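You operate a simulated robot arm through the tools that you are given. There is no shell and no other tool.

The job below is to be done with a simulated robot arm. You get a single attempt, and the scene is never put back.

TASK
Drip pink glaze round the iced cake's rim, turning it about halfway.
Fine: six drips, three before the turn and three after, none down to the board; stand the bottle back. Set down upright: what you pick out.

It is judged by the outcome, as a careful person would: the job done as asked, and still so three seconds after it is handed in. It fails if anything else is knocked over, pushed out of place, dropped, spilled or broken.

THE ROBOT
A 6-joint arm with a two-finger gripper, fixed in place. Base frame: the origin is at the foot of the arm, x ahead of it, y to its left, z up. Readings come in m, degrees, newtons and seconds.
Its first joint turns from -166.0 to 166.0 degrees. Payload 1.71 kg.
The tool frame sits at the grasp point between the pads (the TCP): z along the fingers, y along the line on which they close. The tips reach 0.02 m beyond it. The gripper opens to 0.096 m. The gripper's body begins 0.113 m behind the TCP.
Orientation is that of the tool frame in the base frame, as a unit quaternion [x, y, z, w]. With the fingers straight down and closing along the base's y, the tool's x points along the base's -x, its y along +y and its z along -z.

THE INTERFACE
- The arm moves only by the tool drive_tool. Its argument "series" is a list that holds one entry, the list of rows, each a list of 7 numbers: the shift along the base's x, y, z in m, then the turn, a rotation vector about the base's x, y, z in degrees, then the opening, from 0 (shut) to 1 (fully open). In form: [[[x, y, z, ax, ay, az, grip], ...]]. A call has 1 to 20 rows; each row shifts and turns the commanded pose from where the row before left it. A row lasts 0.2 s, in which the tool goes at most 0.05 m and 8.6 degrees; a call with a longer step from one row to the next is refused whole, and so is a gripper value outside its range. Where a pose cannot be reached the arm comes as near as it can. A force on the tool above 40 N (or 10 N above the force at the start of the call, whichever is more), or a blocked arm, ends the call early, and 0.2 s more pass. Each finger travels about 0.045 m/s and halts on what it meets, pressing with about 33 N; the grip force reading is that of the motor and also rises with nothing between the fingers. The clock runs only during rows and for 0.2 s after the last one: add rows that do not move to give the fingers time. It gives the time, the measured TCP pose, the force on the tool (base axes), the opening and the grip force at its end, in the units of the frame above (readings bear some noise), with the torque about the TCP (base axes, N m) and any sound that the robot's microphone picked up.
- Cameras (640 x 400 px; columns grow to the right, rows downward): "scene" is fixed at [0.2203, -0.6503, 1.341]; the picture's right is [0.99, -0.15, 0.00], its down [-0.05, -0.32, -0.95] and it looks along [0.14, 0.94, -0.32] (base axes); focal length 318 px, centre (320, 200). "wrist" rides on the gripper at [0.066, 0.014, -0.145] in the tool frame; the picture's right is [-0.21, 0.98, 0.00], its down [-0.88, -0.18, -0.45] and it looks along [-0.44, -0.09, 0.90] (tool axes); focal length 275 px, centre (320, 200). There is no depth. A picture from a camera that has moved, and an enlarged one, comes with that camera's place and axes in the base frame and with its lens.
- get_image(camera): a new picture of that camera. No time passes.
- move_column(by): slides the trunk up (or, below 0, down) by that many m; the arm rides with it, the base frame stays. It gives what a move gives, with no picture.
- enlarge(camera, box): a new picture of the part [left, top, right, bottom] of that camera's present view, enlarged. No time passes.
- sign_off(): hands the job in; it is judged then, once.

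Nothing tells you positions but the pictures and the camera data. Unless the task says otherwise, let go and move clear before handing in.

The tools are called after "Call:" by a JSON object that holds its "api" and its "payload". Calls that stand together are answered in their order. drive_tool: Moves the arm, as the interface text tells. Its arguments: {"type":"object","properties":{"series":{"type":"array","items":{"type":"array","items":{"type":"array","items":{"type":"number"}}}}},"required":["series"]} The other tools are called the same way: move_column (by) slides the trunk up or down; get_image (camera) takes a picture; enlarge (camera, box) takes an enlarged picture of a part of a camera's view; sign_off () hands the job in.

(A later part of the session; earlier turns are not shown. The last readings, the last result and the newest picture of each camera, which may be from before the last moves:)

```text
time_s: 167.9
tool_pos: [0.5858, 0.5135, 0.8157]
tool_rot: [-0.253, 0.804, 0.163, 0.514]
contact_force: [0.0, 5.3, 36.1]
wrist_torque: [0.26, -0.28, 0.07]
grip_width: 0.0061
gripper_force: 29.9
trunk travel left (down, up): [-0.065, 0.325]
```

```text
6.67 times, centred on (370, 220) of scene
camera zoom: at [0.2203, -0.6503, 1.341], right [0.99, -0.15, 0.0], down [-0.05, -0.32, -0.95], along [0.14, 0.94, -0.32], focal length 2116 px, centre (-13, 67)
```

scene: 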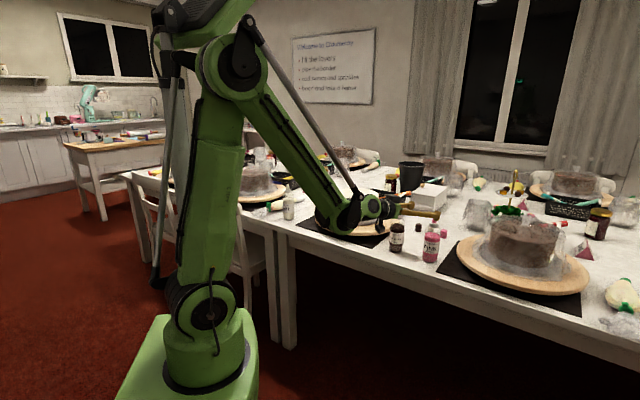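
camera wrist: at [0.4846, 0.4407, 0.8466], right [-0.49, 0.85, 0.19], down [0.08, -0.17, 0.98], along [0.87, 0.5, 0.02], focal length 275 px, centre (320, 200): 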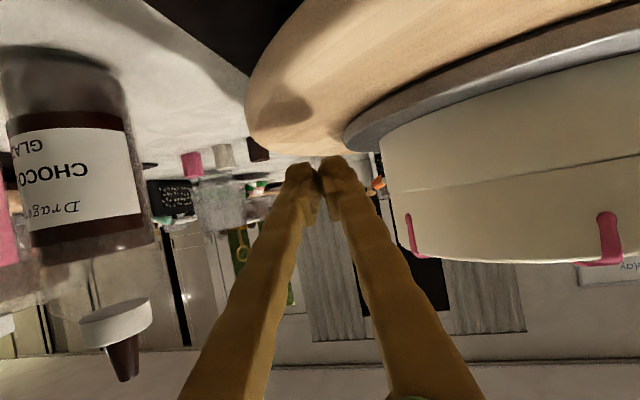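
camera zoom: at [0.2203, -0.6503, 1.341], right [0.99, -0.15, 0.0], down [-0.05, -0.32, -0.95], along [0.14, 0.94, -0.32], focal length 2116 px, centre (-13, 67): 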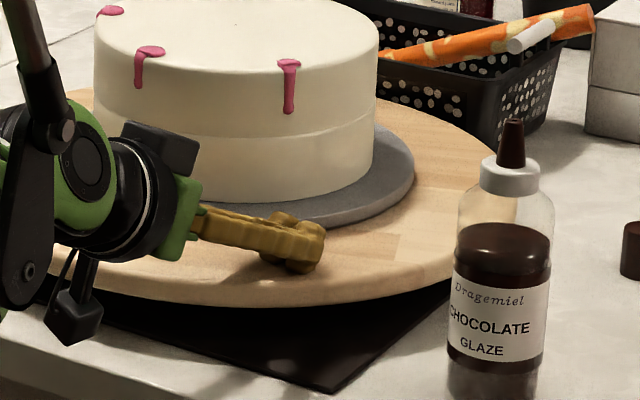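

The turntable turns with the drag and the drips moved about 12°. The press force crept up to 36 N, so I'll lift 1.5 mm and continue along the arc.

Call:
{"api": "drive_tool", "payload": {"series": [[[-0.0166, 0.0004, 0.0015, 0, 0, 0, 0], [-0.0164, 0.0021, 0, 0, 0, 0, 0], [-0.0161, 0.0038, 0, 0, 0, 0, 0], [0, 0, 0, 0, 0, 0, 0]]]}}

Call:
{"api": "enlarge", "payload": {"camera": "scene", "box": [310, 180, 410, 250]}}

```text
time_s: 168.9
tool_pos: [0.5374, 0.5213, 0.8147]
tool_rot: [-0.253, 0.804, 0.163, 0.513]
contact_force: [-1.7, -0.2, 12.8]
wrist_torque: [0.04, -0.08, 0.15]
grip_width: 0.0057
gripper_force: 29.2
trunk travel left (down, up): [-0.065, 0.325]
```

```text
5.71 times, centred on (360, 215) of scene
camera zoom: at [0.2203, -0.6503, 1.341], right [0.99, -0.15, 0.0], down [-0.05, -0.32, -0.95], along [0.14, 0.94, -0.32], focal length 1814 px, centre (91, 114)
```

zoom: 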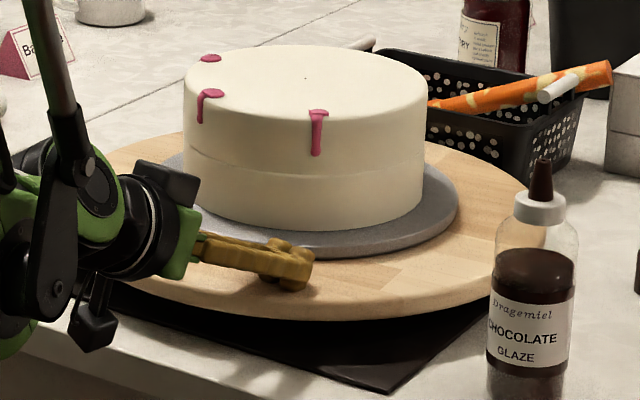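

Turning smoothly: 30° so far at 13 N. I'll continue along the arc.

Call:
{"api": "drive_tool", "payload": {"series": [[[-0.0156, 0.0055, -0.0005, 0, 0, 0, 0], [-0.0149, 0.007, 0, 0, 0, 0, 0], [-0.0141, 0.0086, 0, 0, 0, 0, 0], [-0.0132, 0.01, 0, 0, 0, 0, 0], [0, 0, 0, 0, 0, 0, 0]]]}}

Call:
{"api": "enlarge", "payload": {"camera": "scene", "box": [310, 180, 410, 250]}}

```text
time_s: 170.1
tool_pos: [0.4793, 0.551, 0.8164]
tool_rot: [-0.253, 0.804, 0.163, 0.513]
contact_force: [-0.2, -0.8, 0.4]
wrist_torque: [-0.03, -0.01, 0.0]
grip_width: 0.0
gripper_force: 29.6
trunk travel left (down, up): [-0.065, 0.325]
```

```text
5.71 times, centred on (360, 215) of scene
camera zoom: at [0.2203, -0.6503, 1.341], right [0.99, -0.15, 0.0], down [-0.05, -0.32, -0.95], along [0.14, 0.94, -0.32], focal length 1814 px, centre (91, 114)
```

zoom: 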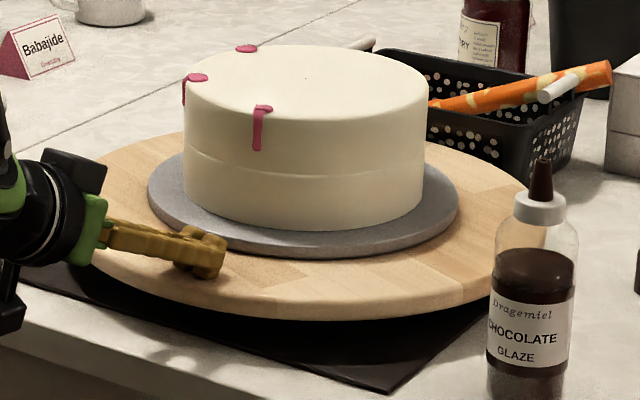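

About 54° turned with no slip, but contact has just been lost. I'll press down again slightly.

Call:
{"api": "drive_tool", "payload": {"series": [[[0, 0, -0.0015, 0, 0, 0, 0], [0, 0, 0, 0, 0, 0, 0]]]}}

Call:
{"api": "drive_tool", "payload": {"series": [[[0, 0, -0.001, 0, 0, 0, 0], [0, 0, 0, 0, 0, 0, 0]]]}}

```text
time_s: 170.7
tool_pos: [0.4793, 0.5513, 0.8157]
tool_rot: [-0.253, 0.804, 0.163, 0.513]
contact_force: [-2.0, -1.6, 9.8]
wrist_torque: [0.03, -0.05, 0.09]
grip_width: 0.0059
gripper_force: 28.9
trunk travel left (down, up): [-0.065, 0.325]
```

```text
time_s: 171.3
tool_pos: [0.4811, 0.5517, 0.8163]
tool_rot: [-0.253, 0.803, 0.164, 0.514]
contact_force: [-0.1, -1.4, 23.3]
wrist_torque: [0.07, -0.14, -0.11]
grip_width: 0.0061
gripper_force: 29.4
trunk travel left (down, up): [-0.065, 0.325]
```

Call:
{"api": "drive_tool", "payload": {"series": [[[-0.012, 0.0114, 0, 0, 0, 0, 0], [-0.0108, 0.0125, 0, 0, 0, 0, 0], [-0.0094, 0.0136, 0, 0, 0, 0, 0], [0, 0, 0, 0, 0, 0, 0]]]}}

Call:
{"api": "enlarge", "payload": {"camera": "scene", "box": [310, 180, 410, 250]}}

```text
time_s: 171.8
tool_pos: [0.4494, 0.5709, 0.8208]
tool_rot: [-0.255, 0.8, 0.162, 0.519]
contact_force: [-0.5, -0.8, -0.4]
wrist_torque: [-0.03, 0.05, 0.04]
grip_width: 0.0
gripper_force: 29.7
trunk travel left (down, up): [-0.065, 0.325]
stopped in row 2: the force on the tool passed its limit at 47 N (the readings are from after the stop); the commanded pose is now the measured one
```

```text
5.71 times, centred on (360, 215) of scene
camera zoom: at [0.2203, -0.6503, 1.341], right [0.99, -0.15, 0.0], down [-0.05, -0.32, -0.95], along [0.14, 0.94, -0.32], focal length 1814 px, centre (91, 114)
```

zoom: 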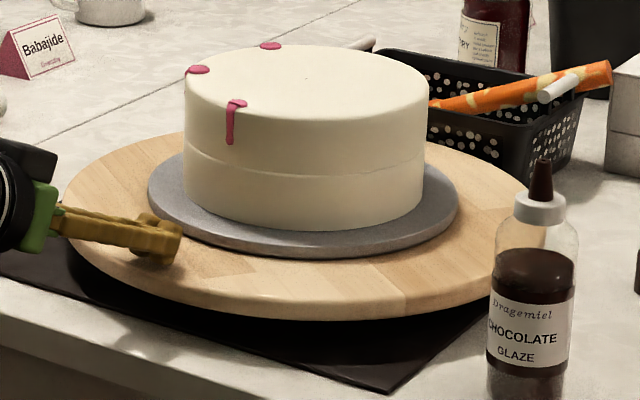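

The force limit stopped that stroke safely at about 69° of total turn, and the cake and board are undisturbed. I'll re-centre on the ring radius, press again more lightly, and use shorter strokes.

Call:
{"api": "drive_tool", "payload": {"series": [[[0.0065, 0.005, 0, 0, 0, 0, 0], [0, 0, -0.003, 0, 0, 0, 0], [0, 0, 0, 0, 0, 0, 0]]]}}

Call:
{"api": "drive_tool", "payload": {"series": [[[0, 0, -0.0015, 0, 0, 0, 0], [0, 0, 0, 0, 0, 0, 0]]]}}

```text
time_s: 172.7
tool_pos: [0.4576, 0.5756, 0.8163]
tool_rot: [-0.254, 0.8, 0.162, 0.519]
contact_force: [0.2, -0.3, 0.0]
wrist_torque: [-0.02, -0.01, -0.04]
grip_width: 0.0
gripper_force: 29.4
trunk travel left (down, up): [-0.065, 0.325]
```

```text
time_s: 173.2
tool_pos: [0.4568, 0.5762, 0.8162]
tool_rot: [-0.255, 0.799, 0.162, 0.519]
contact_force: [0.5, -0.2, 1.3]
wrist_torque: [0.0, -0.03, 0.03]
grip_width: 0.0
gripper_force: 29.8
trunk travel left (down, up): [-0.065, 0.325]
```

Call:
{"api": "drive_tool", "payload": {"series": [[[0, 0, -0.0012, 0, 0, 0, 0], [0, 0, 0, 0, 0, 0, 0]]]}}

```text
time_s: 173.8
tool_pos: [0.4562, 0.5753, 0.8151]
tool_rot: [-0.255, 0.799, 0.162, 0.519]
contact_force: [2.1, 3.6, 17.5]
wrist_torque: [0.18, -0.19, 0.23]
grip_width: 0.0063
gripper_force: 29.2
trunk travel left (down, up): [-0.065, 0.325]
```

Call:
{"api": "drive_tool", "payload": {"series": [[[-0.0094, 0.0136, 0.0005, 0, 0, 0, 0], [-0.0079, 0.0145, 0.0003, 0, 0, 0, 0], [0, 0, 0, 0, 0, 0, 0]]]}}

Call:
{"api": "enlarge", "payload": {"camera": "scene", "box": [310, 180, 410, 250]}}

```text
time_s: 174.7
tool_pos: [0.4405, 0.6042, 0.816]
tool_rot: [-0.254, 0.8, 0.161, 0.519]
contact_force: [-0.1, -0.1, 0.3]
wrist_torque: [-0.02, -0.04, 0.04]
grip_width: 0.0003
gripper_force: 30.1
trunk travel left (down, up): [-0.065, 0.325]
```

```text
5.71 times, centred on (360, 215) of scene
camera zoom: at [0.2203, -0.6503, 1.341], right [0.99, -0.15, 0.0], down [-0.05, -0.32, -0.95], along [0.14, 0.94, -0.32], focal length 1814 px, centre (91, 114)
```

zoom: 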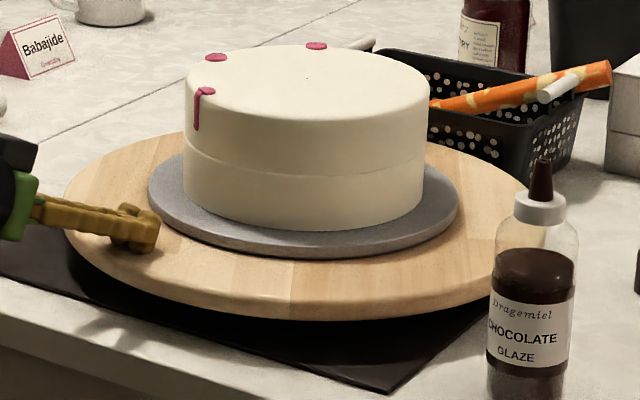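

About 92° turned so far, with the board coasting slightly. I'll lift off, confirm it has stopped, and go back to the right side for a second stroke.

Call:
{"api": "drive_tool", "payload": {"series": [[[0, 0, 0.015, 0, 0, 0, 0], [-0.02, -0.014, 0.015, 0, 0, 0, 0], [0.01, -0.03, 0.01, 0, 0, 0, 0], [0.04, -0.025, 0, 0, 0, 0, 0], [0.04, -0.02, 0, 0, 0, 0, 0], [0.04, -0.005, 0, 0, 0, 0, 0], [0.045, -0.005, 0, 0, 0, 0, 0], [0, 0, 0, 0, 0, 0, 0]]]}}

Call:
{"api": "get_image", "payload": {"camera": "wrist"}}

Call:
{"api": "enlarge", "payload": {"camera": "scene", "box": [310, 180, 410, 250]}}

```text
time_s: 176.4
tool_pos: [0.5964, 0.5062, 0.8591]
tool_rot: [-0.255, 0.8, 0.162, 0.519]
contact_force: [-0.4, -0.7, -0.2]
wrist_torque: [-0.01, -0.02, 0.01]
grip_width: 0.0001
gripper_force: 29.3
trunk travel left (down, up): [-0.065, 0.325]
```

```text
taken
camera wrist: at [0.4582, 0.4261, 0.8586], right [-0.49, 0.85, 0.18], down [0.06, -0.17, 0.98], along [0.87, 0.5, 0.03], focal length 275 px, centre (320, 200)
```

wrist: 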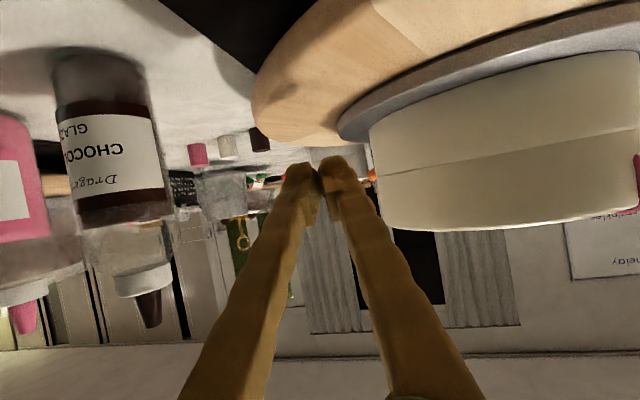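

```text
5.71 times, centred on (360, 215) of scene
camera zoom: at [0.2203, -0.6503, 1.341], right [0.99, -0.15, 0.0], down [-0.05, -0.32, -0.95], along [0.14, 0.94, -0.32], focal length 1814 px, centre (91, 114)
```

zoom: 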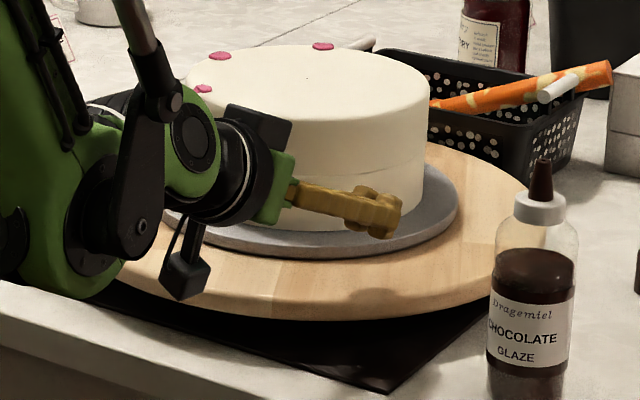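

About 97° turned, and the board is at rest. I'll go to the start point on the right and press down again for the second stroke.

Call:
{"api": "drive_tool", "payload": {"series": [[[0.0236, 0.0123, 0, 0, 0, 0, 0], [0, 0, -0.02, 0, 0, 0, 0], [0, 0, -0.018, 0, 0, 0, 0], [0, 0, 0, 0, 0, 0, 0]]]}}

Call:
{"api": "drive_tool", "payload": {"series": [[[0, 0, -0.004, 0, 0, 0, 0], [0, 0, 0, 0, 0, 0, 0]]]}}

```text
time_s: 177.4
tool_pos: [0.6203, 0.5167, 0.8202]
tool_rot: [-0.255, 0.799, 0.162, 0.519]
contact_force: [-0.4, 0.2, 0.2]
wrist_torque: [0.01, -0.02, 0.03]
grip_width: 0.0002
gripper_force: 29.4
trunk travel left (down, up): [-0.065, 0.325]
```

```text
time_s: 178.1
tool_pos: [0.6181, 0.5166, 0.8162]
tool_rot: [-0.254, 0.8, 0.161, 0.52]
contact_force: [0.5, 0.6, 4.0]
wrist_torque: [0.05, -0.04, -0.07]
grip_width: 0.006
gripper_force: 28.9
trunk travel left (down, up): [-0.065, 0.325]
```

Call:
{"api": "drive_tool", "payload": {"series": [[[0, 0, -0.0013, 0, 0, 0, 0], [0, 0, 0, 0, 0, 0, 0]]]}}

Call:
{"api": "drive_tool", "payload": {"series": [[[-0.0163, -0.003, 0, 0, 0, 0, 0], [-0.0164, -0.0014, 0, 0, 0, 0, 0], [-0.0166, 0.0004, 0, 0, 0, 0, 0], [0, 0, 0, 0, 0, 0, 0]]]}}

Call:
{"api": "enlarge", "payload": {"camera": "scene", "box": [310, 180, 410, 250]}}

```text
time_s: 178.7
tool_pos: [0.6188, 0.5161, 0.816]
tool_rot: [-0.254, 0.799, 0.162, 0.52]
contact_force: [1.1, 4.7, 29.8]
wrist_torque: [0.24, -0.24, -0.26]
grip_width: 0.0059
gripper_force: 29.7
trunk travel left (down, up): [-0.065, 0.325]
```

```text
time_s: 179.2
tool_pos: [0.5844, 0.5125, 0.8224]
tool_rot: [-0.257, 0.795, 0.161, 0.525]
contact_force: [-0.7, -0.1, 0.2]
wrist_torque: [0.01, 0.01, 0.02]
grip_width: 0.0
gripper_force: 29.4
trunk travel left (down, up): [-0.065, 0.325]
stopped in row 2: the force on the tool passed its limit at 42 N (the readings are from after the stop); the commanded pose is now the measured one
```

```text
5.71 times, centred on (360, 215) of scene
camera zoom: at [0.2203, -0.6503, 1.341], right [0.99, -0.15, 0.0], down [-0.05, -0.32, -0.95], along [0.14, 0.94, -0.32], focal length 1814 px, centre (91, 114)
```

zoom: 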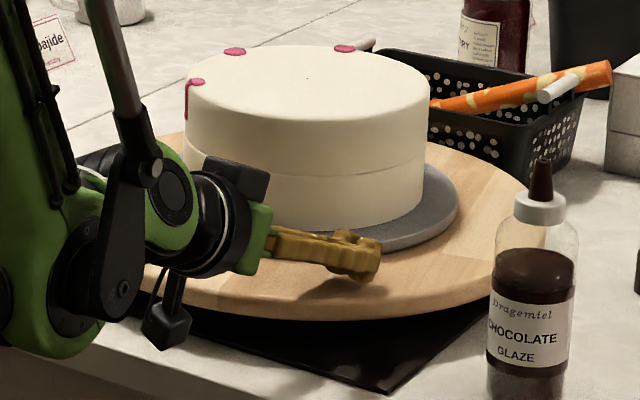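

The force limit stopped that stroke early; I was pressing too hard. About 106° turned now. I'll re-press more lightly, around 12 N, and continue.

Call:
{"api": "drive_tool", "payload": {"series": [[[0, 0, -0.005, 0, 0, 0, 0], [0, 0, -0.0005, 0, 0, 0, 0], [0, 0, 0, 0, 0, 0, 0]]]}}

```text
time_s: 180.0
tool_pos: [0.5867, 0.513, 0.8186]
tool_rot: [-0.257, 0.795, 0.161, 0.525]
contact_force: [0.2, 0.3, -0.5]
wrist_torque: [0.02, -0.02, -0.01]
grip_width: 0.0
gripper_force: 29.8
trunk travel left (down, up): [-0.065, 0.325]
```

Call:
{"api": "drive_tool", "payload": {"series": [[[0, 0, -0.002, 0, 0, 0, 0], [0, 0, 0, 0, 0, 0, 0]]]}}

Call:
{"api": "drive_tool", "payload": {"series": [[[0, 0, -0.0008, 0, 0, 0, 0], [0, 0, 0, 0, 0, 0, 0]]]}}

```text
time_s: 180.6
tool_pos: [0.5859, 0.5124, 0.814]
tool_rot: [-0.257, 0.795, 0.161, 0.525]
contact_force: [-0.8, 0.7, 6.9]
wrist_torque: [0.1, -0.06, -0.01]
grip_width: 0.0061
gripper_force: 29.0
trunk travel left (down, up): [-0.065, 0.325]
```

```text
time_s: 181.2
tool_pos: [0.5853, 0.5126, 0.8162]
tool_rot: [-0.256, 0.795, 0.161, 0.526]
contact_force: [1.0, 4.8, 15.5]
wrist_torque: [0.18, -0.11, -0.14]
grip_width: 0.0057
gripper_force: 29.1
trunk travel left (down, up): [-0.065, 0.325]
```

Call:
{"api": "drive_tool", "payload": {"series": [[[-0.0166, 0.0004, 0.0002, 0, 0, 0, 0], [-0.0164, 0.0021, 0.0002, 0, 0, 0, 0], [0, 0, 0, 0, 0, 0, 0]]]}}

Call:
{"api": "drive_tool", "payload": {"series": [[[-0.0161, 0.0038, 0, 0, 0, 0, 0], [-0.0156, 0.0055, 0, 0, 0, 0, 0], [0, 0, 0, 0, 0, 0, 0]]]}}

Call:
{"api": "enlarge", "payload": {"camera": "scene", "box": [310, 180, 410, 250]}}

```text
time_s: 182.0
tool_pos: [0.5527, 0.5132, 0.814]
tool_rot: [-0.256, 0.795, 0.161, 0.525]
contact_force: [-1.2, 0.8, 18.1]
wrist_torque: [0.16, -0.12, 0.13]
grip_width: 0.0058
gripper_force: 29.4
trunk travel left (down, up): [-0.065, 0.325]
```

```text
time_s: 182.8
tool_pos: [0.5226, 0.5244, 0.8149]
tool_rot: [-0.257, 0.796, 0.161, 0.524]
contact_force: [0.8, 2.5, 10.4]
wrist_torque: [0.13, -0.08, 0.05]
grip_width: 0.0059
gripper_force: 29.2
trunk travel left (down, up): [-0.065, 0.325]
```

```text
5.71 times, centred on (360, 215) of scene
camera zoom: at [0.2203, -0.6503, 1.341], right [0.99, -0.15, 0.0], down [-0.05, -0.32, -0.95], along [0.14, 0.94, -0.32], focal length 1814 px, centre (91, 114)
```

zoom: 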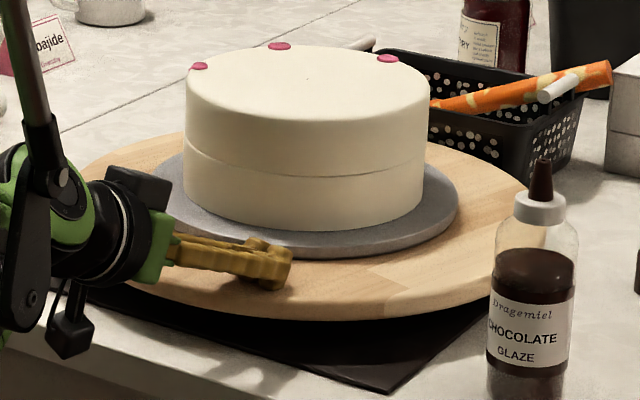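

About 134° now, with steady force around 10 N. I'll continue the stroke in two-step pieces.

Call:
{"api": "drive_tool", "payload": {"series": [[[-0.0149, 0.007, -0.0003, 0, 0, 0, 0], [-0.0141, 0.0086, 0, 0, 0, 0, 0], [0, 0, 0, 0, 0, 0, 0]]]}}

Call:
{"api": "enlarge", "payload": {"camera": "scene", "box": [310, 180, 410, 250]}}

```text
time_s: 183.6
tool_pos: [0.4928, 0.5412, 0.8153]
tool_rot: [-0.255, 0.795, 0.161, 0.526]
contact_force: [0.6, 2.9, 21.2]
wrist_torque: [0.22, -0.1, 0.21]
grip_width: 0.0061
gripper_force: 29.2
trunk travel left (down, up): [-0.065, 0.325]
```

```text
5.71 times, centred on (360, 215) of scene
camera zoom: at [0.2203, -0.6503, 1.341], right [0.99, -0.15, 0.0], down [-0.05, -0.32, -0.95], along [0.14, 0.94, -0.32], focal length 1814 px, centre (91, 114)
```

zoom: 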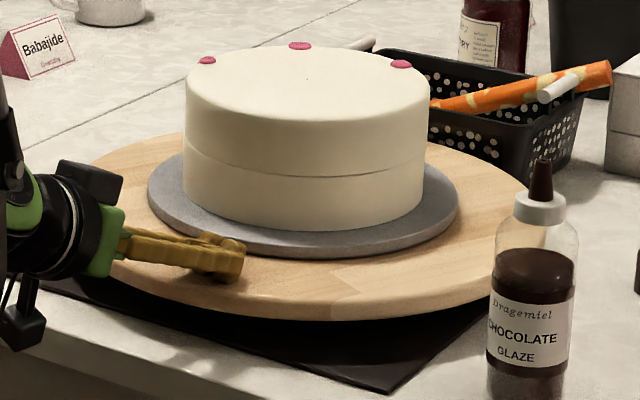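

Call:
{"api": "drive_tool", "payload": {"series": [[[-0.0132, 0.01, 0.0007, 0, 0, 0, 0], [-0.012, 0.0114, 0, 0, 0, 0, 0], [0, 0, 0, 0, 0, 0, 0]]]}}

Call:
{"api": "enlarge", "payload": {"camera": "scene", "box": [310, 180, 410, 250]}}

```text
time_s: 184.4
tool_pos: [0.4667, 0.5633, 0.8149]
tool_rot: [-0.255, 0.795, 0.161, 0.526]
contact_force: [0.2, 1.8, 18.6]
wrist_torque: [0.18, -0.13, 0.2]
grip_width: 0.0059
gripper_force: 29.7
trunk travel left (down, up): [-0.065, 0.325]
```

```text
5.71 times, centred on (360, 215) of scene
camera zoom: at [0.2203, -0.6503, 1.341], right [0.99, -0.15, 0.0], down [-0.05, -0.32, -0.95], along [0.14, 0.94, -0.32], focal length 1814 px, centre (91, 114)
```

zoom: 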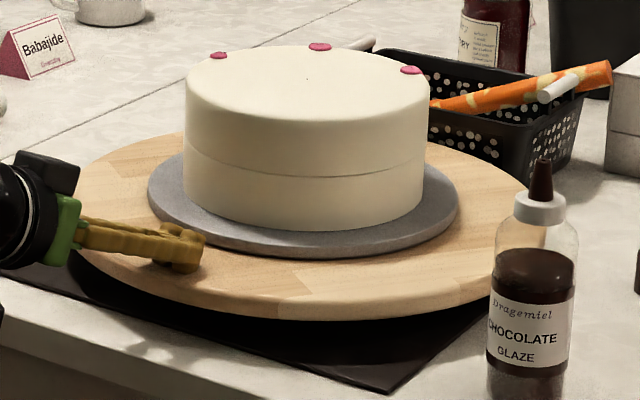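

About 159°. One more short stroke should bring it to about 180°.

Call:
{"api": "drive_tool", "payload": {"series": [[[-0.0108, 0.0125, 0.0003, 0, 0, 0, 0], [-0.0094, 0.0136, 0, 0, 0, 0, 0], [0, 0, 0, 0, 0, 0, 0]]]}}

Call:
{"api": "enlarge", "payload": {"camera": "scene", "box": [310, 180, 410, 250]}}

```text
time_s: 185.2
tool_pos: [0.4464, 0.5884, 0.8185]
tool_rot: [-0.257, 0.796, 0.161, 0.524]
contact_force: [0.1, 0.8, -0.3]
wrist_torque: [-0.02, -0.01, -0.01]
grip_width: 0.0
gripper_force: 28.9
trunk travel left (down, up): [-0.065, 0.325]
```

```text
5.71 times, centred on (360, 215) of scene
camera zoom: at [0.2203, -0.6503, 1.341], right [0.99, -0.15, 0.0], down [-0.05, -0.32, -0.95], along [0.14, 0.94, -0.32], focal length 1814 px, centre (91, 114)
```

zoom: 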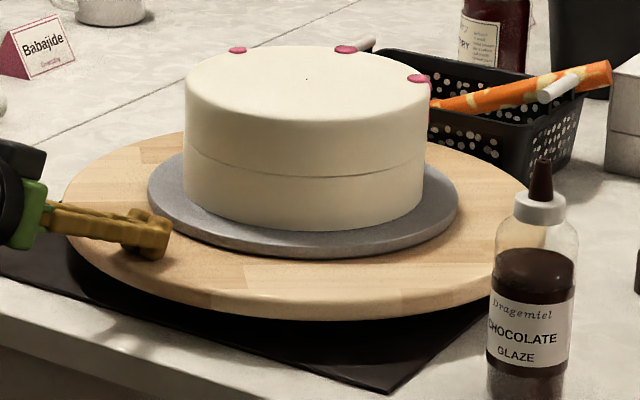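

The cake has turned about 176°, so the three drips are now on the far side. I'll lift off and go back for the bottle.

Call:
{"api": "drive_tool", "payload": {"series": [[[-0.008, -0.005, 0.02, 0, 0, 0, 0], [0, 0, 0.04, 0, 0, 0, 0.3], [0, 0, 0.04, 0, 0, 0, 0.6], [0, 0, 0.04, 0, 0, 0, 1], [0.01, 0, 0.04, 0, 0, 0, 1], [0.035, -0.017, 0, 0, 0, -1.67, 1], [0.035, -0.018, 0, 0, 0, -1.67, 1], [0.035, -0.018, 0, 0, 0, -1.67, 1], [0.033, -0.037, 0, 0, 0, -1.67, 1], [0.033, -0.037, 0, 0, 0, -1.67, 1], [0.033, -0.037, 0, 0, 0, -1.67, 1], [0.022, -0.041, 0, 0, 0, -1.67, 1], [0.022, -0.041, 0, 0, 0, -1.67, 1], [0.022, -0.041, 0, 0, 0, -1.67, 1], [0, 0, 0, 1.97, -5.4, 0, 1], [0, 0, 0, 1.97, -5.4, 0, 1], [0, 0, 0, 0, 0, 0, 1]]]}}

Call:
{"api": "get_image", "payload": {"camera": "wrist"}}

Call:
{"api": "enlarge", "payload": {"camera": "scene", "box": [310, 170, 460, 270]}}

```text
time_s: 188.8
tool_pos: [0.7164, 0.3028, 0.9954]
tool_rot: [-0.139, 0.764, 0.104, 0.622]
contact_force: [-0.6, 0.4, 0.6]
wrist_torque: [0.0, -0.03, -0.02]
grip_width: 0.0958
gripper_force: 0.1
out of reach, approached as far as the arm can: row 14
trunk travel left (down, up): [-0.065, 0.325]
```

```text
taken
camera wrist: at [0.5669, 0.262, 0.9615], right [-0.3, 0.94, 0.19], down [-0.18, -0.25, 0.95], along [0.94, 0.25, 0.24], focal length 275 px, centre (320, 200)
```

wrist: 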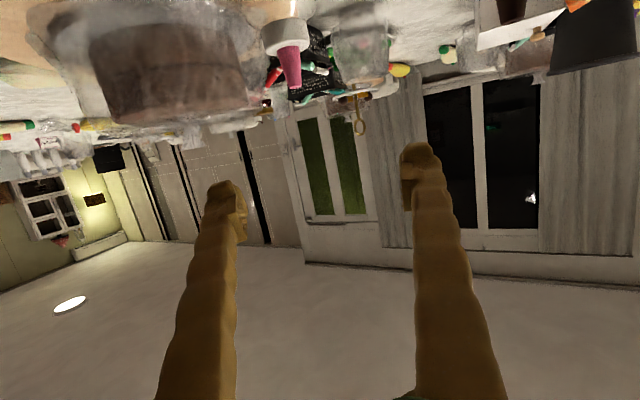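

```text
4.00 times, centred on (385, 220) of scene
camera zoom: at [0.2203, -0.6503, 1.341], right [0.99, -0.15, 0.0], down [-0.05, -0.32, -0.95], along [0.14, 0.94, -0.32], focal length 1270 px, centre (60, 120)
```

zoom: 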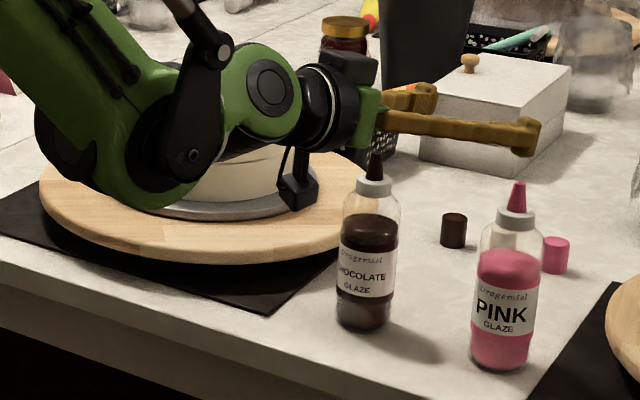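

I'm at pre-grasp above the bottle, about 8 mm off to the side. I'll correct that, lower beside the bottle, and check alignment.

Call:
{"api": "drive_tool", "payload": {"series": [[[-0.0067, -0.0109, 0, 0.74, 0.27, -0.16, 1], [0, 0, -0.034, 0, 0, 0, 1], [0, 0, -0.034, 0, 0, 0, 1], [0, 0, -0.034, 0, 0, 0, 1], [0, 0, -0.034, 0, 0, 0, 1], [0, 0, 0, 0, 0, 0, 1]]]}}

Call:
{"api": "get_image", "payload": {"camera": "wrist"}}

```text
time_s: 190.2
tool_pos: [0.7087, 0.2947, 0.8622]
tool_rot: [-0.135, 0.765, 0.109, 0.62]
contact_force: [0.8, 0.6, 1.1]
wrist_torque: [-0.01, 0.03, 0.0]
grip_width: 0.0961
gripper_force: 0.1
trunk travel left (down, up): [-0.065, 0.325]
```

```text
taken
camera wrist: at [0.559, 0.2546, 0.8274], right [-0.29, 0.93, 0.2], down [-0.18, -0.26, 0.95], along [0.94, 0.24, 0.24], focal length 275 px, centre (320, 200)
```

wrist: 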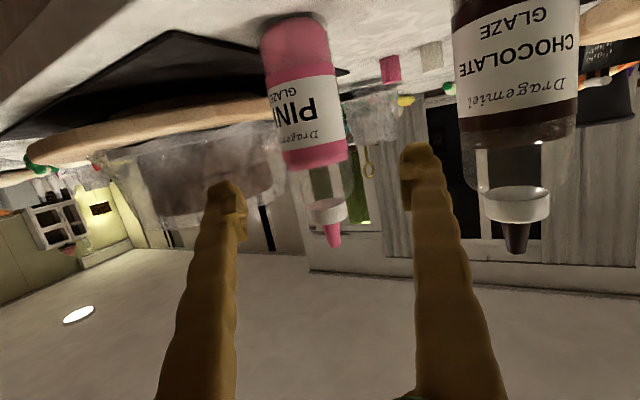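

Call:
{"api": "drive_tool", "payload": {"series": [[[0, 0, -0.02, 0, 0, 0, 1], [0, 0, -0.018, 0, 0, 0, 1], [0, 0, 0, 0, 0, 0, 1]]]}}

Call:
{"api": "get_image", "payload": {"camera": "wrist"}}

```text
time_s: 191.0
tool_pos: [0.7102, 0.2923, 0.8213]
tool_rot: [-0.134, 0.765, 0.109, 0.621]
contact_force: [0.7, 0.1, -0.1]
wrist_torque: [0.01, 0.0, -0.03]
grip_width: 0.0959
gripper_force: 0.1
trunk travel left (down, up): [-0.065, 0.325]
```

```text
taken
camera wrist: at [0.5592, 0.2533, 0.7878], right [-0.29, 0.93, 0.2], down [-0.18, -0.26, 0.95], along [0.94, 0.24, 0.24], focal length 275 px, centre (320, 200)
```

wrist: 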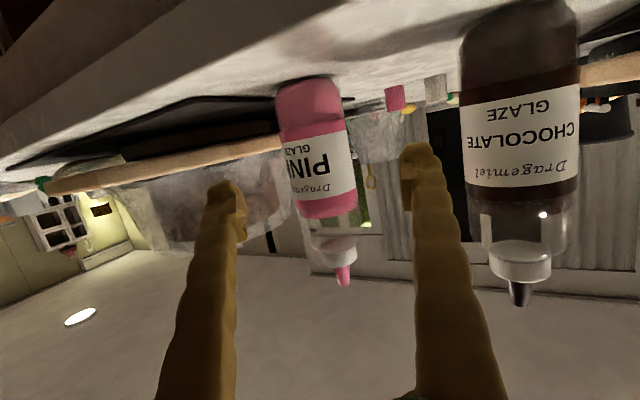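

Call:
{"api": "drive_tool", "payload": {"series": [[[0.0157, 0.0057, 0, 0, 0, 0, 1], [0.0157, 0.0057, 0, 0, 0, 0, 1], [0.0157, 0.0057, 0, 0, 0, 0, 1], [0.0157, 0.0057, 0, 0, 0, 0, 1], [0, 0, 0, 0, 0, 0, 1]]]}}

Call:
{"api": "get_image", "payload": {"camera": "wrist"}}

Call:
{"api": "enlarge", "payload": {"camera": "scene", "box": [370, 190, 470, 270]}}

```text
time_s: 192.2
tool_pos: [0.7715, 0.3153, 0.8224]
tool_rot: [-0.134, 0.765, 0.109, 0.621]
contact_force: [-0.4, 0.4, 0.4]
wrist_torque: [-0.01, 0.0, 0.01]
grip_width: 0.0961
gripper_force: 0.0
trunk travel left (down, up): [-0.065, 0.325]
```

```text
taken
camera wrist: at [0.6218, 0.2763, 0.7886], right [-0.29, 0.93, 0.2], down [-0.18, -0.26, 0.95], along [0.94, 0.24, 0.24], focal length 275 px, centre (320, 200)
```

wrist: 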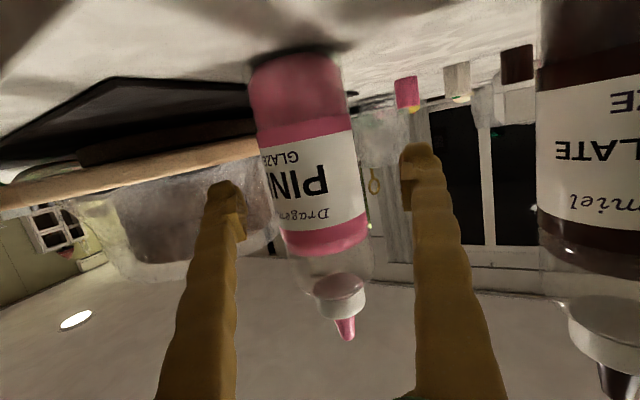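

```text
5.00 times, centred on (420, 230) of scene
camera zoom: at [0.2203, -0.6503, 1.341], right [0.99, -0.15, 0.0], down [-0.05, -0.32, -0.95], along [0.14, 0.94, -0.32], focal length 1587 px, centre (-180, 50)
```

zoom: 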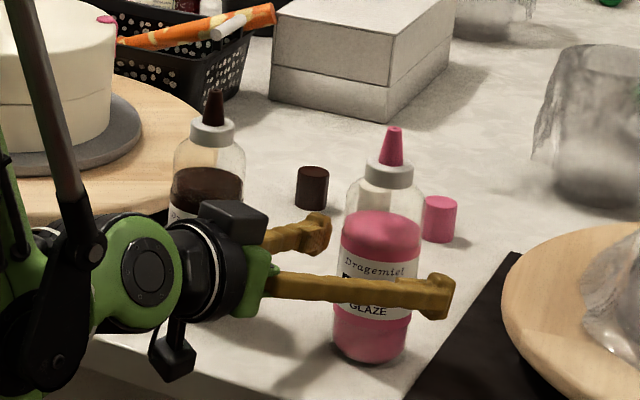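

Aligned as before. I'll close with the deep grip and lift.

Call:
{"api": "drive_tool", "payload": {"series": [[[0, 0, 0, 0, 0, 0, 0.75], [0, 0, 0, 0, 0, 0, 0.6], [0, 0, 0, 0, 0, 0, 0.55], [0, 0, 0, 0, 0, 0, 0.5], [0, 0, 0, 0, 0, 0, 0.4], [0, 0, 0, 0, 0, 0, 0.4], [0, 0, 0, 0, 0, 0, 0.4]]]}}

Call:
{"api": "drive_tool", "payload": {"series": [[[0, 0, 0.006, 0, 0, 0, 0.4], [0, 0, 0.012, 0, 0, 0, 0.4], [0, 0, 0.012, 0, 0, 0, 0.4], [0, 0, 0, 0, 0, 0, 0.4]]]}}

Call:
{"api": "get_image", "payload": {"camera": "wrist"}}

Call:
{"api": "enlarge", "payload": {"camera": "scene", "box": [370, 190, 470, 270]}}

```text
time_s: 193.8
tool_pos: [0.7703, 0.3155, 0.8222]
tool_rot: [-0.134, 0.765, 0.109, 0.62]
contact_force: [-0.2, -0.4, -0.7]
wrist_torque: [0.01, -0.06, -0.03]
grip_width: 0.0522
gripper_force: 32.2
trunk travel left (down, up): [-0.065, 0.325]
```

```text
time_s: 194.8
tool_pos: [0.7706, 0.3142, 0.8523]
tool_rot: [-0.135, 0.765, 0.109, 0.621]
contact_force: [-0.3, 0.3, -2.9]
wrist_torque: [-0.02, 0.01, -0.04]
grip_width: 0.0521
gripper_force: 33.2
trunk travel left (down, up): [-0.065, 0.325]
```

```text
taken
camera wrist: at [0.6205, 0.2747, 0.8179], right [-0.29, 0.93, 0.2], down [-0.18, -0.26, 0.95], along [0.94, 0.24, 0.24], focal length 275 px, centre (320, 200)
```

wrist: 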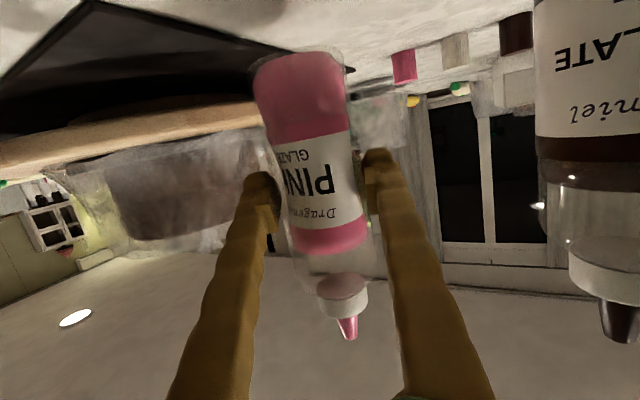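

```text
5.00 times, centred on (420, 230) of scene
camera zoom: at [0.2203, -0.6503, 1.341], right [0.99, -0.15, 0.0], down [-0.05, -0.32, -0.95], along [0.14, 0.94, -0.32], focal length 1587 px, centre (-180, 50)
```

zoom: 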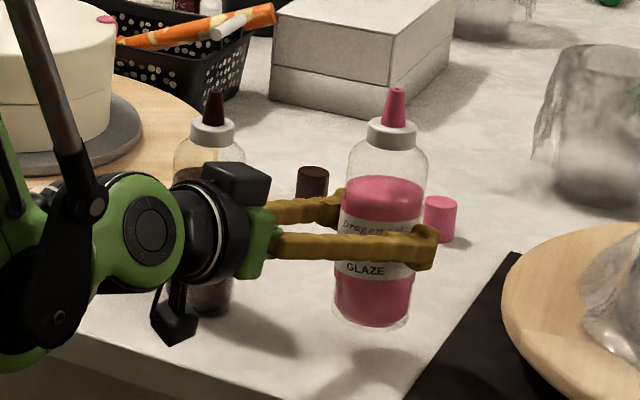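

It's held firmly with the deep grip. I'll carry it upright over to the cake.

Call:
{"api": "drive_tool", "payload": {"series": [[[0, 0, 0.04, 0, 0, 0, 0.4], [0, 0, 0.04, 0, 0, 0, 0.4], [0, 0, 0.045, 0, 0, 0, 0.4], [0, 0, 0.045, 0, 0, 0, 0.4], [0, 0, 0.04, 0, 0, 0, 0.4], [-0.0187, 0.0327, 0, 0, 0, 2.1, 0.4], [-0.0187, 0.0327, 0, 0, 0, 2.1, 0.4], [-0.0187, 0.0327, 0, 0, 0, 2.1, 0.4], [-0.0187, 0.0327, 0, 0, 0, 2.1, 0.4], [-0.0187, 0.0327, 0, 0, 0, 2.1, 0.4], [-0.0187, 0.0327, 0, 0, 0, 2.1, 0.4], [-0.0187, 0.0327, 0, 0, 0, 2.1, 0.4], [-0.0187, 0.0327, 0, 0, 0, 2.1, 0.4], [-0.0187, 0.0327, 0, 0, 0, 2.1, 0.4], [-0.0187, 0.0327, 0, 0, 0, 2.1, 0.4], [-0.0187, 0.0327, 0, 0, 0, 2.1, 0.4], [0, 0, 0, 0, 0, 0, 0.4]]]}}

Call:
{"api": "get_image", "payload": {"camera": "wrist"}}

Call:
{"api": "enlarge", "payload": {"camera": "scene", "box": [300, 120, 420, 240]}}

```text
time_s: 198.4
tool_pos: [0.5659, 0.6756, 1.0614]
tool_rot: [-0.285, 0.723, 0.231, 0.586]
contact_force: [-0.7, 0.8, -3.3]
wrist_torque: [-0.03, 0.02, 0.01]
grip_width: 0.0518
gripper_force: 33.0
trunk travel left (down, up): [-0.065, 0.325]
```

```text
taken
camera wrist: at [0.4438, 0.5798, 1.0287], right [-0.64, 0.74, 0.2], down [-0.06, -0.31, 0.95], along [0.77, 0.59, 0.24], focal length 275 px, centre (320, 200)
```

wrist: 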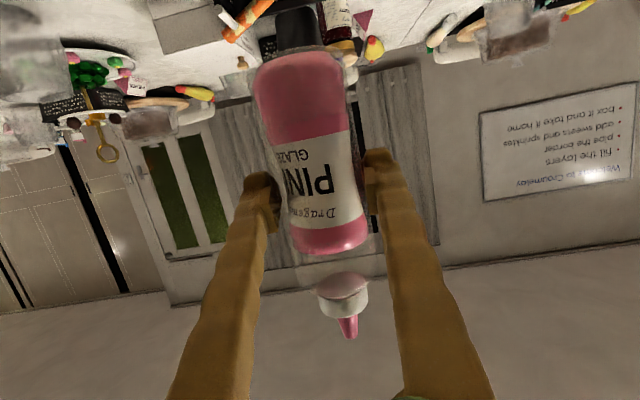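

```text
3.33 times, centred on (360, 180) of scene
camera zoom: at [0.2203, -0.6503, 1.341], right [0.99, -0.15, 0.0], down [-0.05, -0.32, -0.95], along [0.14, 0.94, -0.32], focal length 1058 px, centre (187, 267)
```

zoom: 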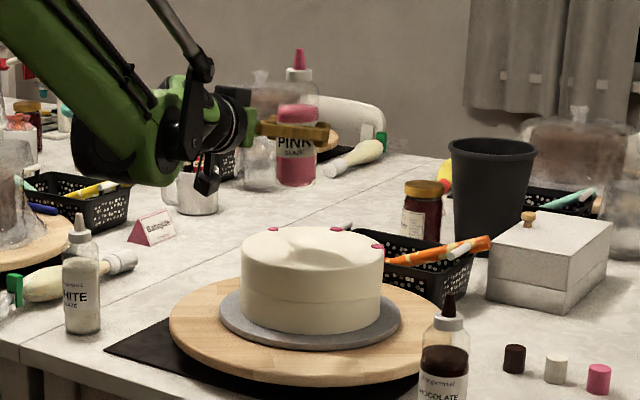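

The grip is steady and the three earlier drips are now at the back. I'll pitch level and start the roll towards the left rim point, checking for slip midway.

Call:
{"api": "drive_tool", "payload": {"series": [[[0, 0, 0, 4.09, -4.39, 0, 0.4], [0, 0, 0, 4.09, -4.39, 0, 0.4], [0, 0, 0, 0, 0, 5, 0.4], [-0.0115, 0.009, -0.0045, 5.21, 5.8, 0, 0.4], [-0.0115, 0.009, -0.0045, 5.21, 5.8, 0, 0.4], [-0.0115, 0.009, -0.0045, 5.21, 5.8, 0, 0.4], [-0.0115, 0.009, -0.0045, 5.21, 5.8, 0, 0.4], [-0.0115, 0.009, -0.0045, 5.21, 5.8, 0, 0.4], [-0.0115, 0.009, -0.0045, 5.21, 5.8, 0, 0.4], [0, 0, 0, 0, 0, 0, 0.4]]]}}

Call:
{"api": "get_image", "payload": {"camera": "wrist"}}

```text
time_s: 200.6
tool_pos: [0.4956, 0.7321, 1.0328]
tool_rot: [-0.005, 0.707, 0.52, 0.478]
contact_force: [-0.4, 1.3, -3.1]
wrist_torque: [-0.01, -0.01, -0.04]
grip_width: 0.0522
gripper_force: 32.6
trunk travel left (down, up): [-0.065, 0.325]
```

```text
taken
camera wrist: at [0.3564, 0.6629, 0.9992], right [-0.38, 0.35, 0.86], down [0.27, -0.84, 0.46], along [0.88, 0.41, 0.23], focal length 275 px, centre (320, 200)
```

wrist: 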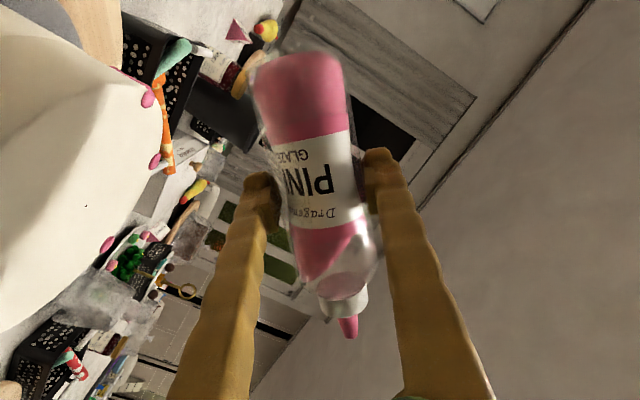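

Call:
{"api": "drive_tool", "payload": {"series": [[[-0.0112, 0.0084, -0.0044, 5.21, 5.8, 0, 0.4], [-0.0112, 0.0084, -0.0044, 5.21, 5.8, 0, 0.4], [-0.0112, 0.0084, -0.0044, 5.21, 5.8, 0, 0.4], [-0.0112, 0.0084, -0.0044, 5.21, 5.8, 0, 0.4], [-0.0112, 0.0084, -0.0044, 5.21, 5.8, 0, 0.4], [0, 0, 0, 0, 0, 0, 0.4]]]}}

Call:
{"api": "get_image", "payload": {"camera": "wrist"}}

Call:
{"api": "enlarge", "payload": {"camera": "scene", "box": [310, 140, 390, 230]}}

```text
time_s: 202.0
tool_pos: [0.4395, 0.7734, 1.0134]
tool_rot: [0.231, 0.67, 0.649, 0.277]
contact_force: [0.4, 0.3, -3.2]
wrist_torque: [0.03, 0.02, 0.04]
grip_width: 0.0522
gripper_force: 32.8
trunk travel left (down, up): [-0.065, 0.325]
```

```text
taken
camera wrist: at [0.2942, 0.711, 1.0234], right [0.1, -0.09, 0.99], down [0.36, -0.93, -0.12], along [0.93, 0.37, -0.06], focal length 275 px, centre (320, 200)
```

wrist: 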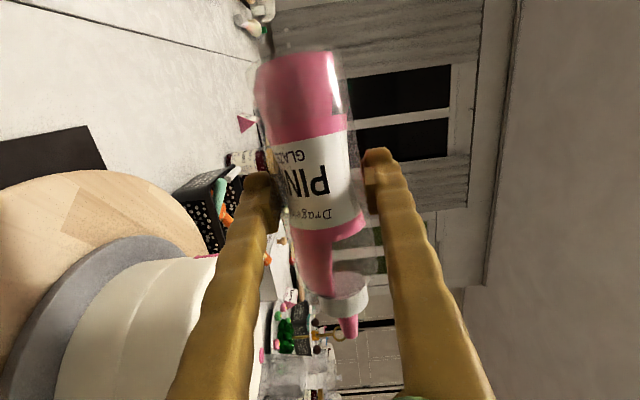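

```text
4.44 times, centred on (350, 185) of scene
camera zoom: at [0.2203, -0.6503, 1.341], right [0.99, -0.15, 0.0], down [-0.05, -0.32, -0.95], along [0.14, 0.94, -0.32], focal length 1411 px, centre (187, 267)
```

zoom: 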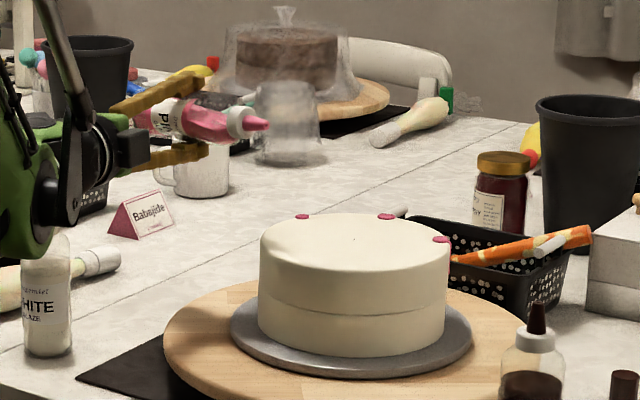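

Tip is above the left rim point with no slip. I'll apply the same measured dose here: tip to about 110°, dwell one step, and return.

Call:
{"api": "drive_tool", "payload": {"series": [[[0.0009, -0.0006, 0, 5.23, 5.85, 0, 0.4], [0.0009, -0.0006, 0, 5.23, 5.85, 0, 0.4], [0.0008, -0.0005, 0, 5.23, 5.85, 0, 0.4], [0, 0, 0, 0, 0, 0, 0.4], [-0.001, 0.0008, 0, -5.59, -6.27, 0, 0.4], [-0.001, 0.0008, 0, -5.59, -6.27, 0, 0.4], [0, 0, 0, -4.0, -4.47, 0, 0.4]]]}}

Call:
{"api": "enlarge", "payload": {"camera": "scene", "box": [316, 180, 376, 225]}}

Call:
{"api": "get_image", "payload": {"camera": "wrist"}}

```text
time_s: 203.6
tool_pos: [0.4394, 0.7727, 1.0139]
tool_rot: [0.235, 0.668, 0.65, 0.274]
contact_force: [0.2, 0.0, -2.7]
wrist_torque: [-0.02, -0.02, 0.01]
grip_width: 0.0519
gripper_force: 33.1
trunk travel left (down, up): [-0.065, 0.325]
```

```text
8.89 times, centred on (346, 202) of scene
camera zoom: at [0.2203, -0.6503, 1.341], right [0.99, -0.15, 0.0], down [-0.05, -0.32, -0.95], along [0.14, 0.94, -0.32], focal length 2822 px, centre (89, 178)
```

zoom: 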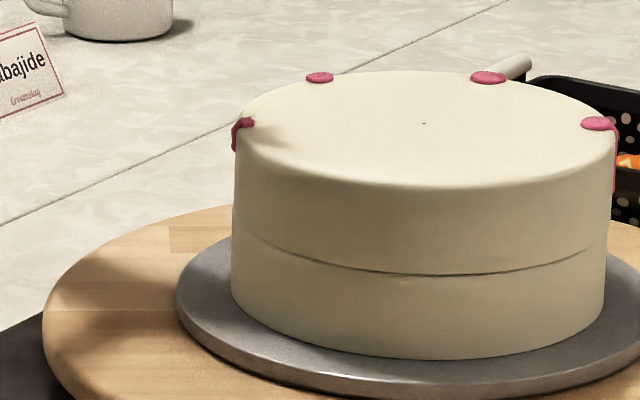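

```text
taken
camera wrist: at [0.2943, 0.7098, 1.0241], right [0.11, -0.1, 0.99], down [0.36, -0.92, -0.13], along [0.93, 0.37, -0.07], focal length 275 px, centre (320, 200)
```

wrist: 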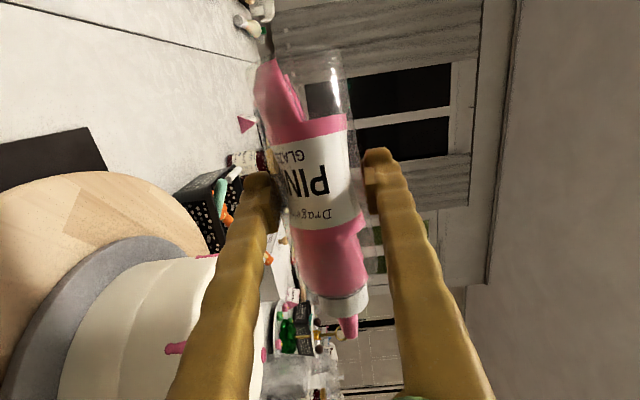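

The fourth drip is on the left rim and running. I'll carry on to the middle point.

Call:
{"api": "drive_tool", "payload": {"series": [[[0.0119, -0.0274, -0.001, 0, 0, 0, 0.4], [0.0119, -0.0274, 0, 0, 0, 0, 0.4], [0.0118, -0.0274, 0, 0, 0, 0, 0.4], [0, 0, 0, 0, 0, 0, 0.4]]]}}

Call:
{"api": "enlarge", "payload": {"camera": "scene", "box": [310, 140, 390, 230]}}

Call:
{"api": "get_image", "payload": {"camera": "wrist"}}

```text
time_s: 204.6
tool_pos: [0.4772, 0.6878, 1.0124]
tool_rot: [0.234, 0.669, 0.651, 0.274]
contact_force: [0.9, 0.7, -2.6]
wrist_torque: [0.0, 0.04, 0.03]
grip_width: 0.052
gripper_force: 32.6
trunk travel left (down, up): [-0.065, 0.325]
```

```text
4.44 times, centred on (350, 185) of scene
camera zoom: at [0.2203, -0.6503, 1.341], right [0.99, -0.15, 0.0], down [-0.05, -0.32, -0.95], along [0.14, 0.94, -0.32], focal length 1411 px, centre (187, 267)
```

zoom: 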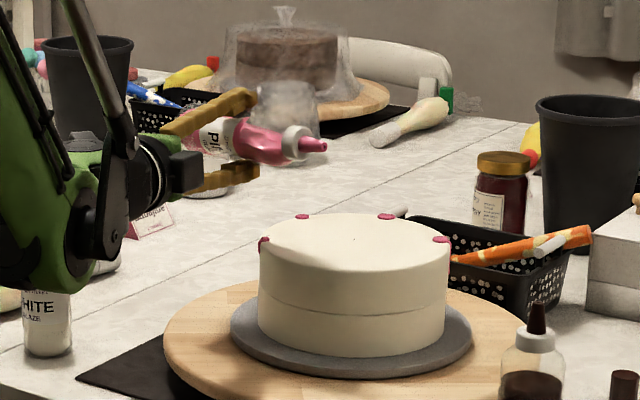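

```text
taken
camera wrist: at [0.3317, 0.6242, 1.023], right [0.11, -0.1, 0.99], down [0.36, -0.92, -0.13], along [0.93, 0.37, -0.07], focal length 275 px, centre (320, 200)
```

wrist: 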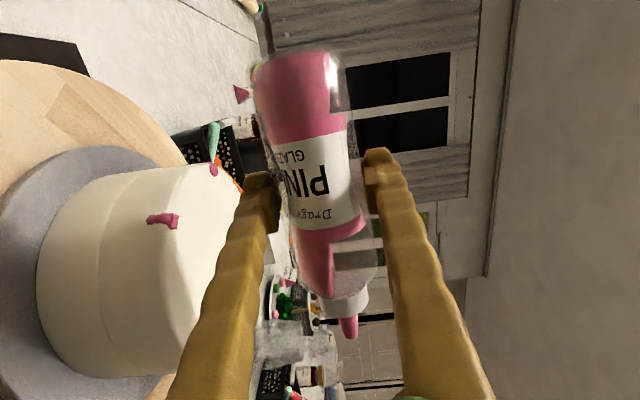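

Call:
{"api": "drive_tool", "payload": {"series": [[[0, 0.0003, 0, 5.23, 5.85, 0, 0.4], [0, 0.0003, 0, 5.23, 5.85, 0, 0.4], [0, 0.0003, 0, 5.23, 5.85, 0, 0.4], [0, 0, 0, 0, 0, 0, 0.4], [0, 0, 0, -5.59, -6.27, 0, 0.4], [0, 0, 0, -5.59, -6.27, 0, 0.4], [0, 0, 0, -4.0, -4.47, 0, 0.4]]]}}

Call:
{"api": "enlarge", "payload": {"camera": "scene", "box": [316, 180, 376, 225]}}

Call:
{"api": "get_image", "payload": {"camera": "wrist"}}

```text
time_s: 206.2
tool_pos: [0.4762, 0.6905, 1.0109]
tool_rot: [0.238, 0.667, 0.653, 0.269]
contact_force: [1.1, -0.4, -3.1]
wrist_torque: [0.0, -0.02, -0.02]
grip_width: 0.0522
gripper_force: 32.8
trunk travel left (down, up): [-0.065, 0.325]
```

```text
8.89 times, centred on (346, 202) of scene
camera zoom: at [0.2203, -0.6503, 1.341], right [0.99, -0.15, 0.0], down [-0.05, -0.32, -0.95], along [0.14, 0.94, -0.32], focal length 2822 px, centre (89, 178)
```

zoom: 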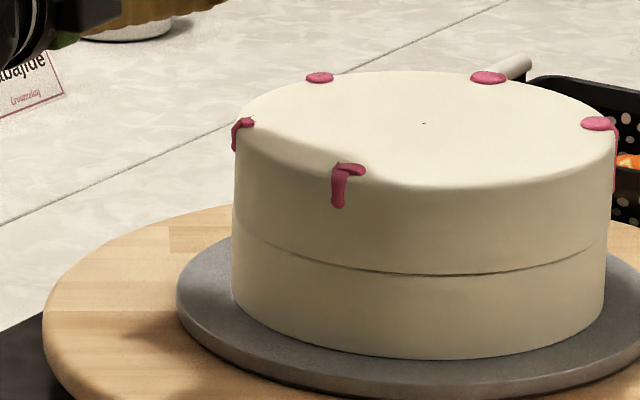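

```text
taken
camera wrist: at [0.3317, 0.6282, 1.0224], right [0.12, -0.1, 0.99], down [0.36, -0.92, -0.14], along [0.93, 0.37, -0.07], focal length 275 px, centre (320, 200)
```

wrist: 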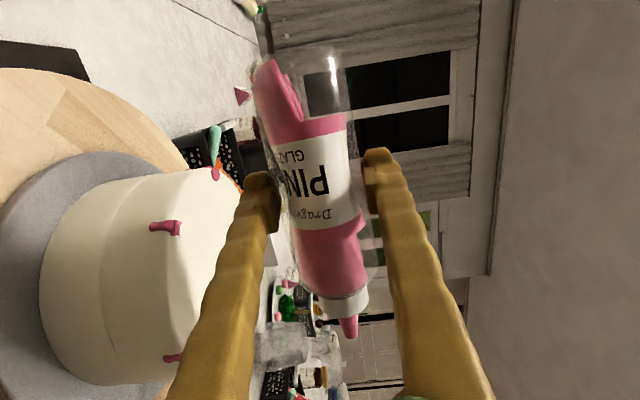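

The fifth drip landed exactly on the middle of the rim. Moving on to the right-hand point for the sixth.

Call:
{"api": "drive_tool", "payload": {"series": [[[0.0309, -0.0036, 0, 0, 0, -1.67, 0.4], [0.0309, -0.0036, 0, 0, 0, -1.67, 0.4], [0.031, -0.0036, 0, 0, 0, -1.67, 0.4], [0, 0, 0, 0, 0, 0, 0.4]]]}}

Call:
{"api": "enlarge", "payload": {"camera": "scene", "box": [310, 140, 390, 230]}}

Call:
{"api": "get_image", "payload": {"camera": "wrist"}}

```text
time_s: 207.2
tool_pos: [0.5717, 0.6804, 1.0122]
tool_rot: [0.268, 0.656, 0.64, 0.298]
contact_force: [-0.2, 0.2, -3.6]
wrist_torque: [0.0, -0.02, 0.02]
grip_width: 0.0519
gripper_force: 32.9
trunk travel left (down, up): [-0.065, 0.325]
```

```text
4.44 times, centred on (350, 185) of scene
camera zoom: at [0.2203, -0.6503, 1.341], right [0.99, -0.15, 0.0], down [-0.05, -0.32, -0.95], along [0.14, 0.94, -0.32], focal length 1411 px, centre (187, 267)
```

zoom: 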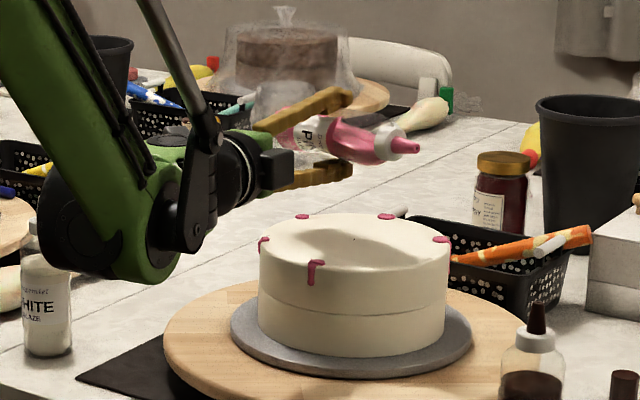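

```text
taken
camera wrist: at [0.4205, 0.6305, 1.0233], right [0.11, -0.11, 0.99], down [0.28, -0.95, -0.14], along [0.95, 0.29, -0.07], focal length 275 px, centre (320, 200)
```

wrist: 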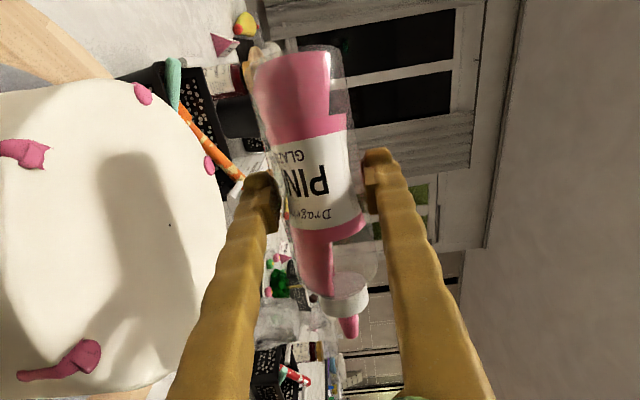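

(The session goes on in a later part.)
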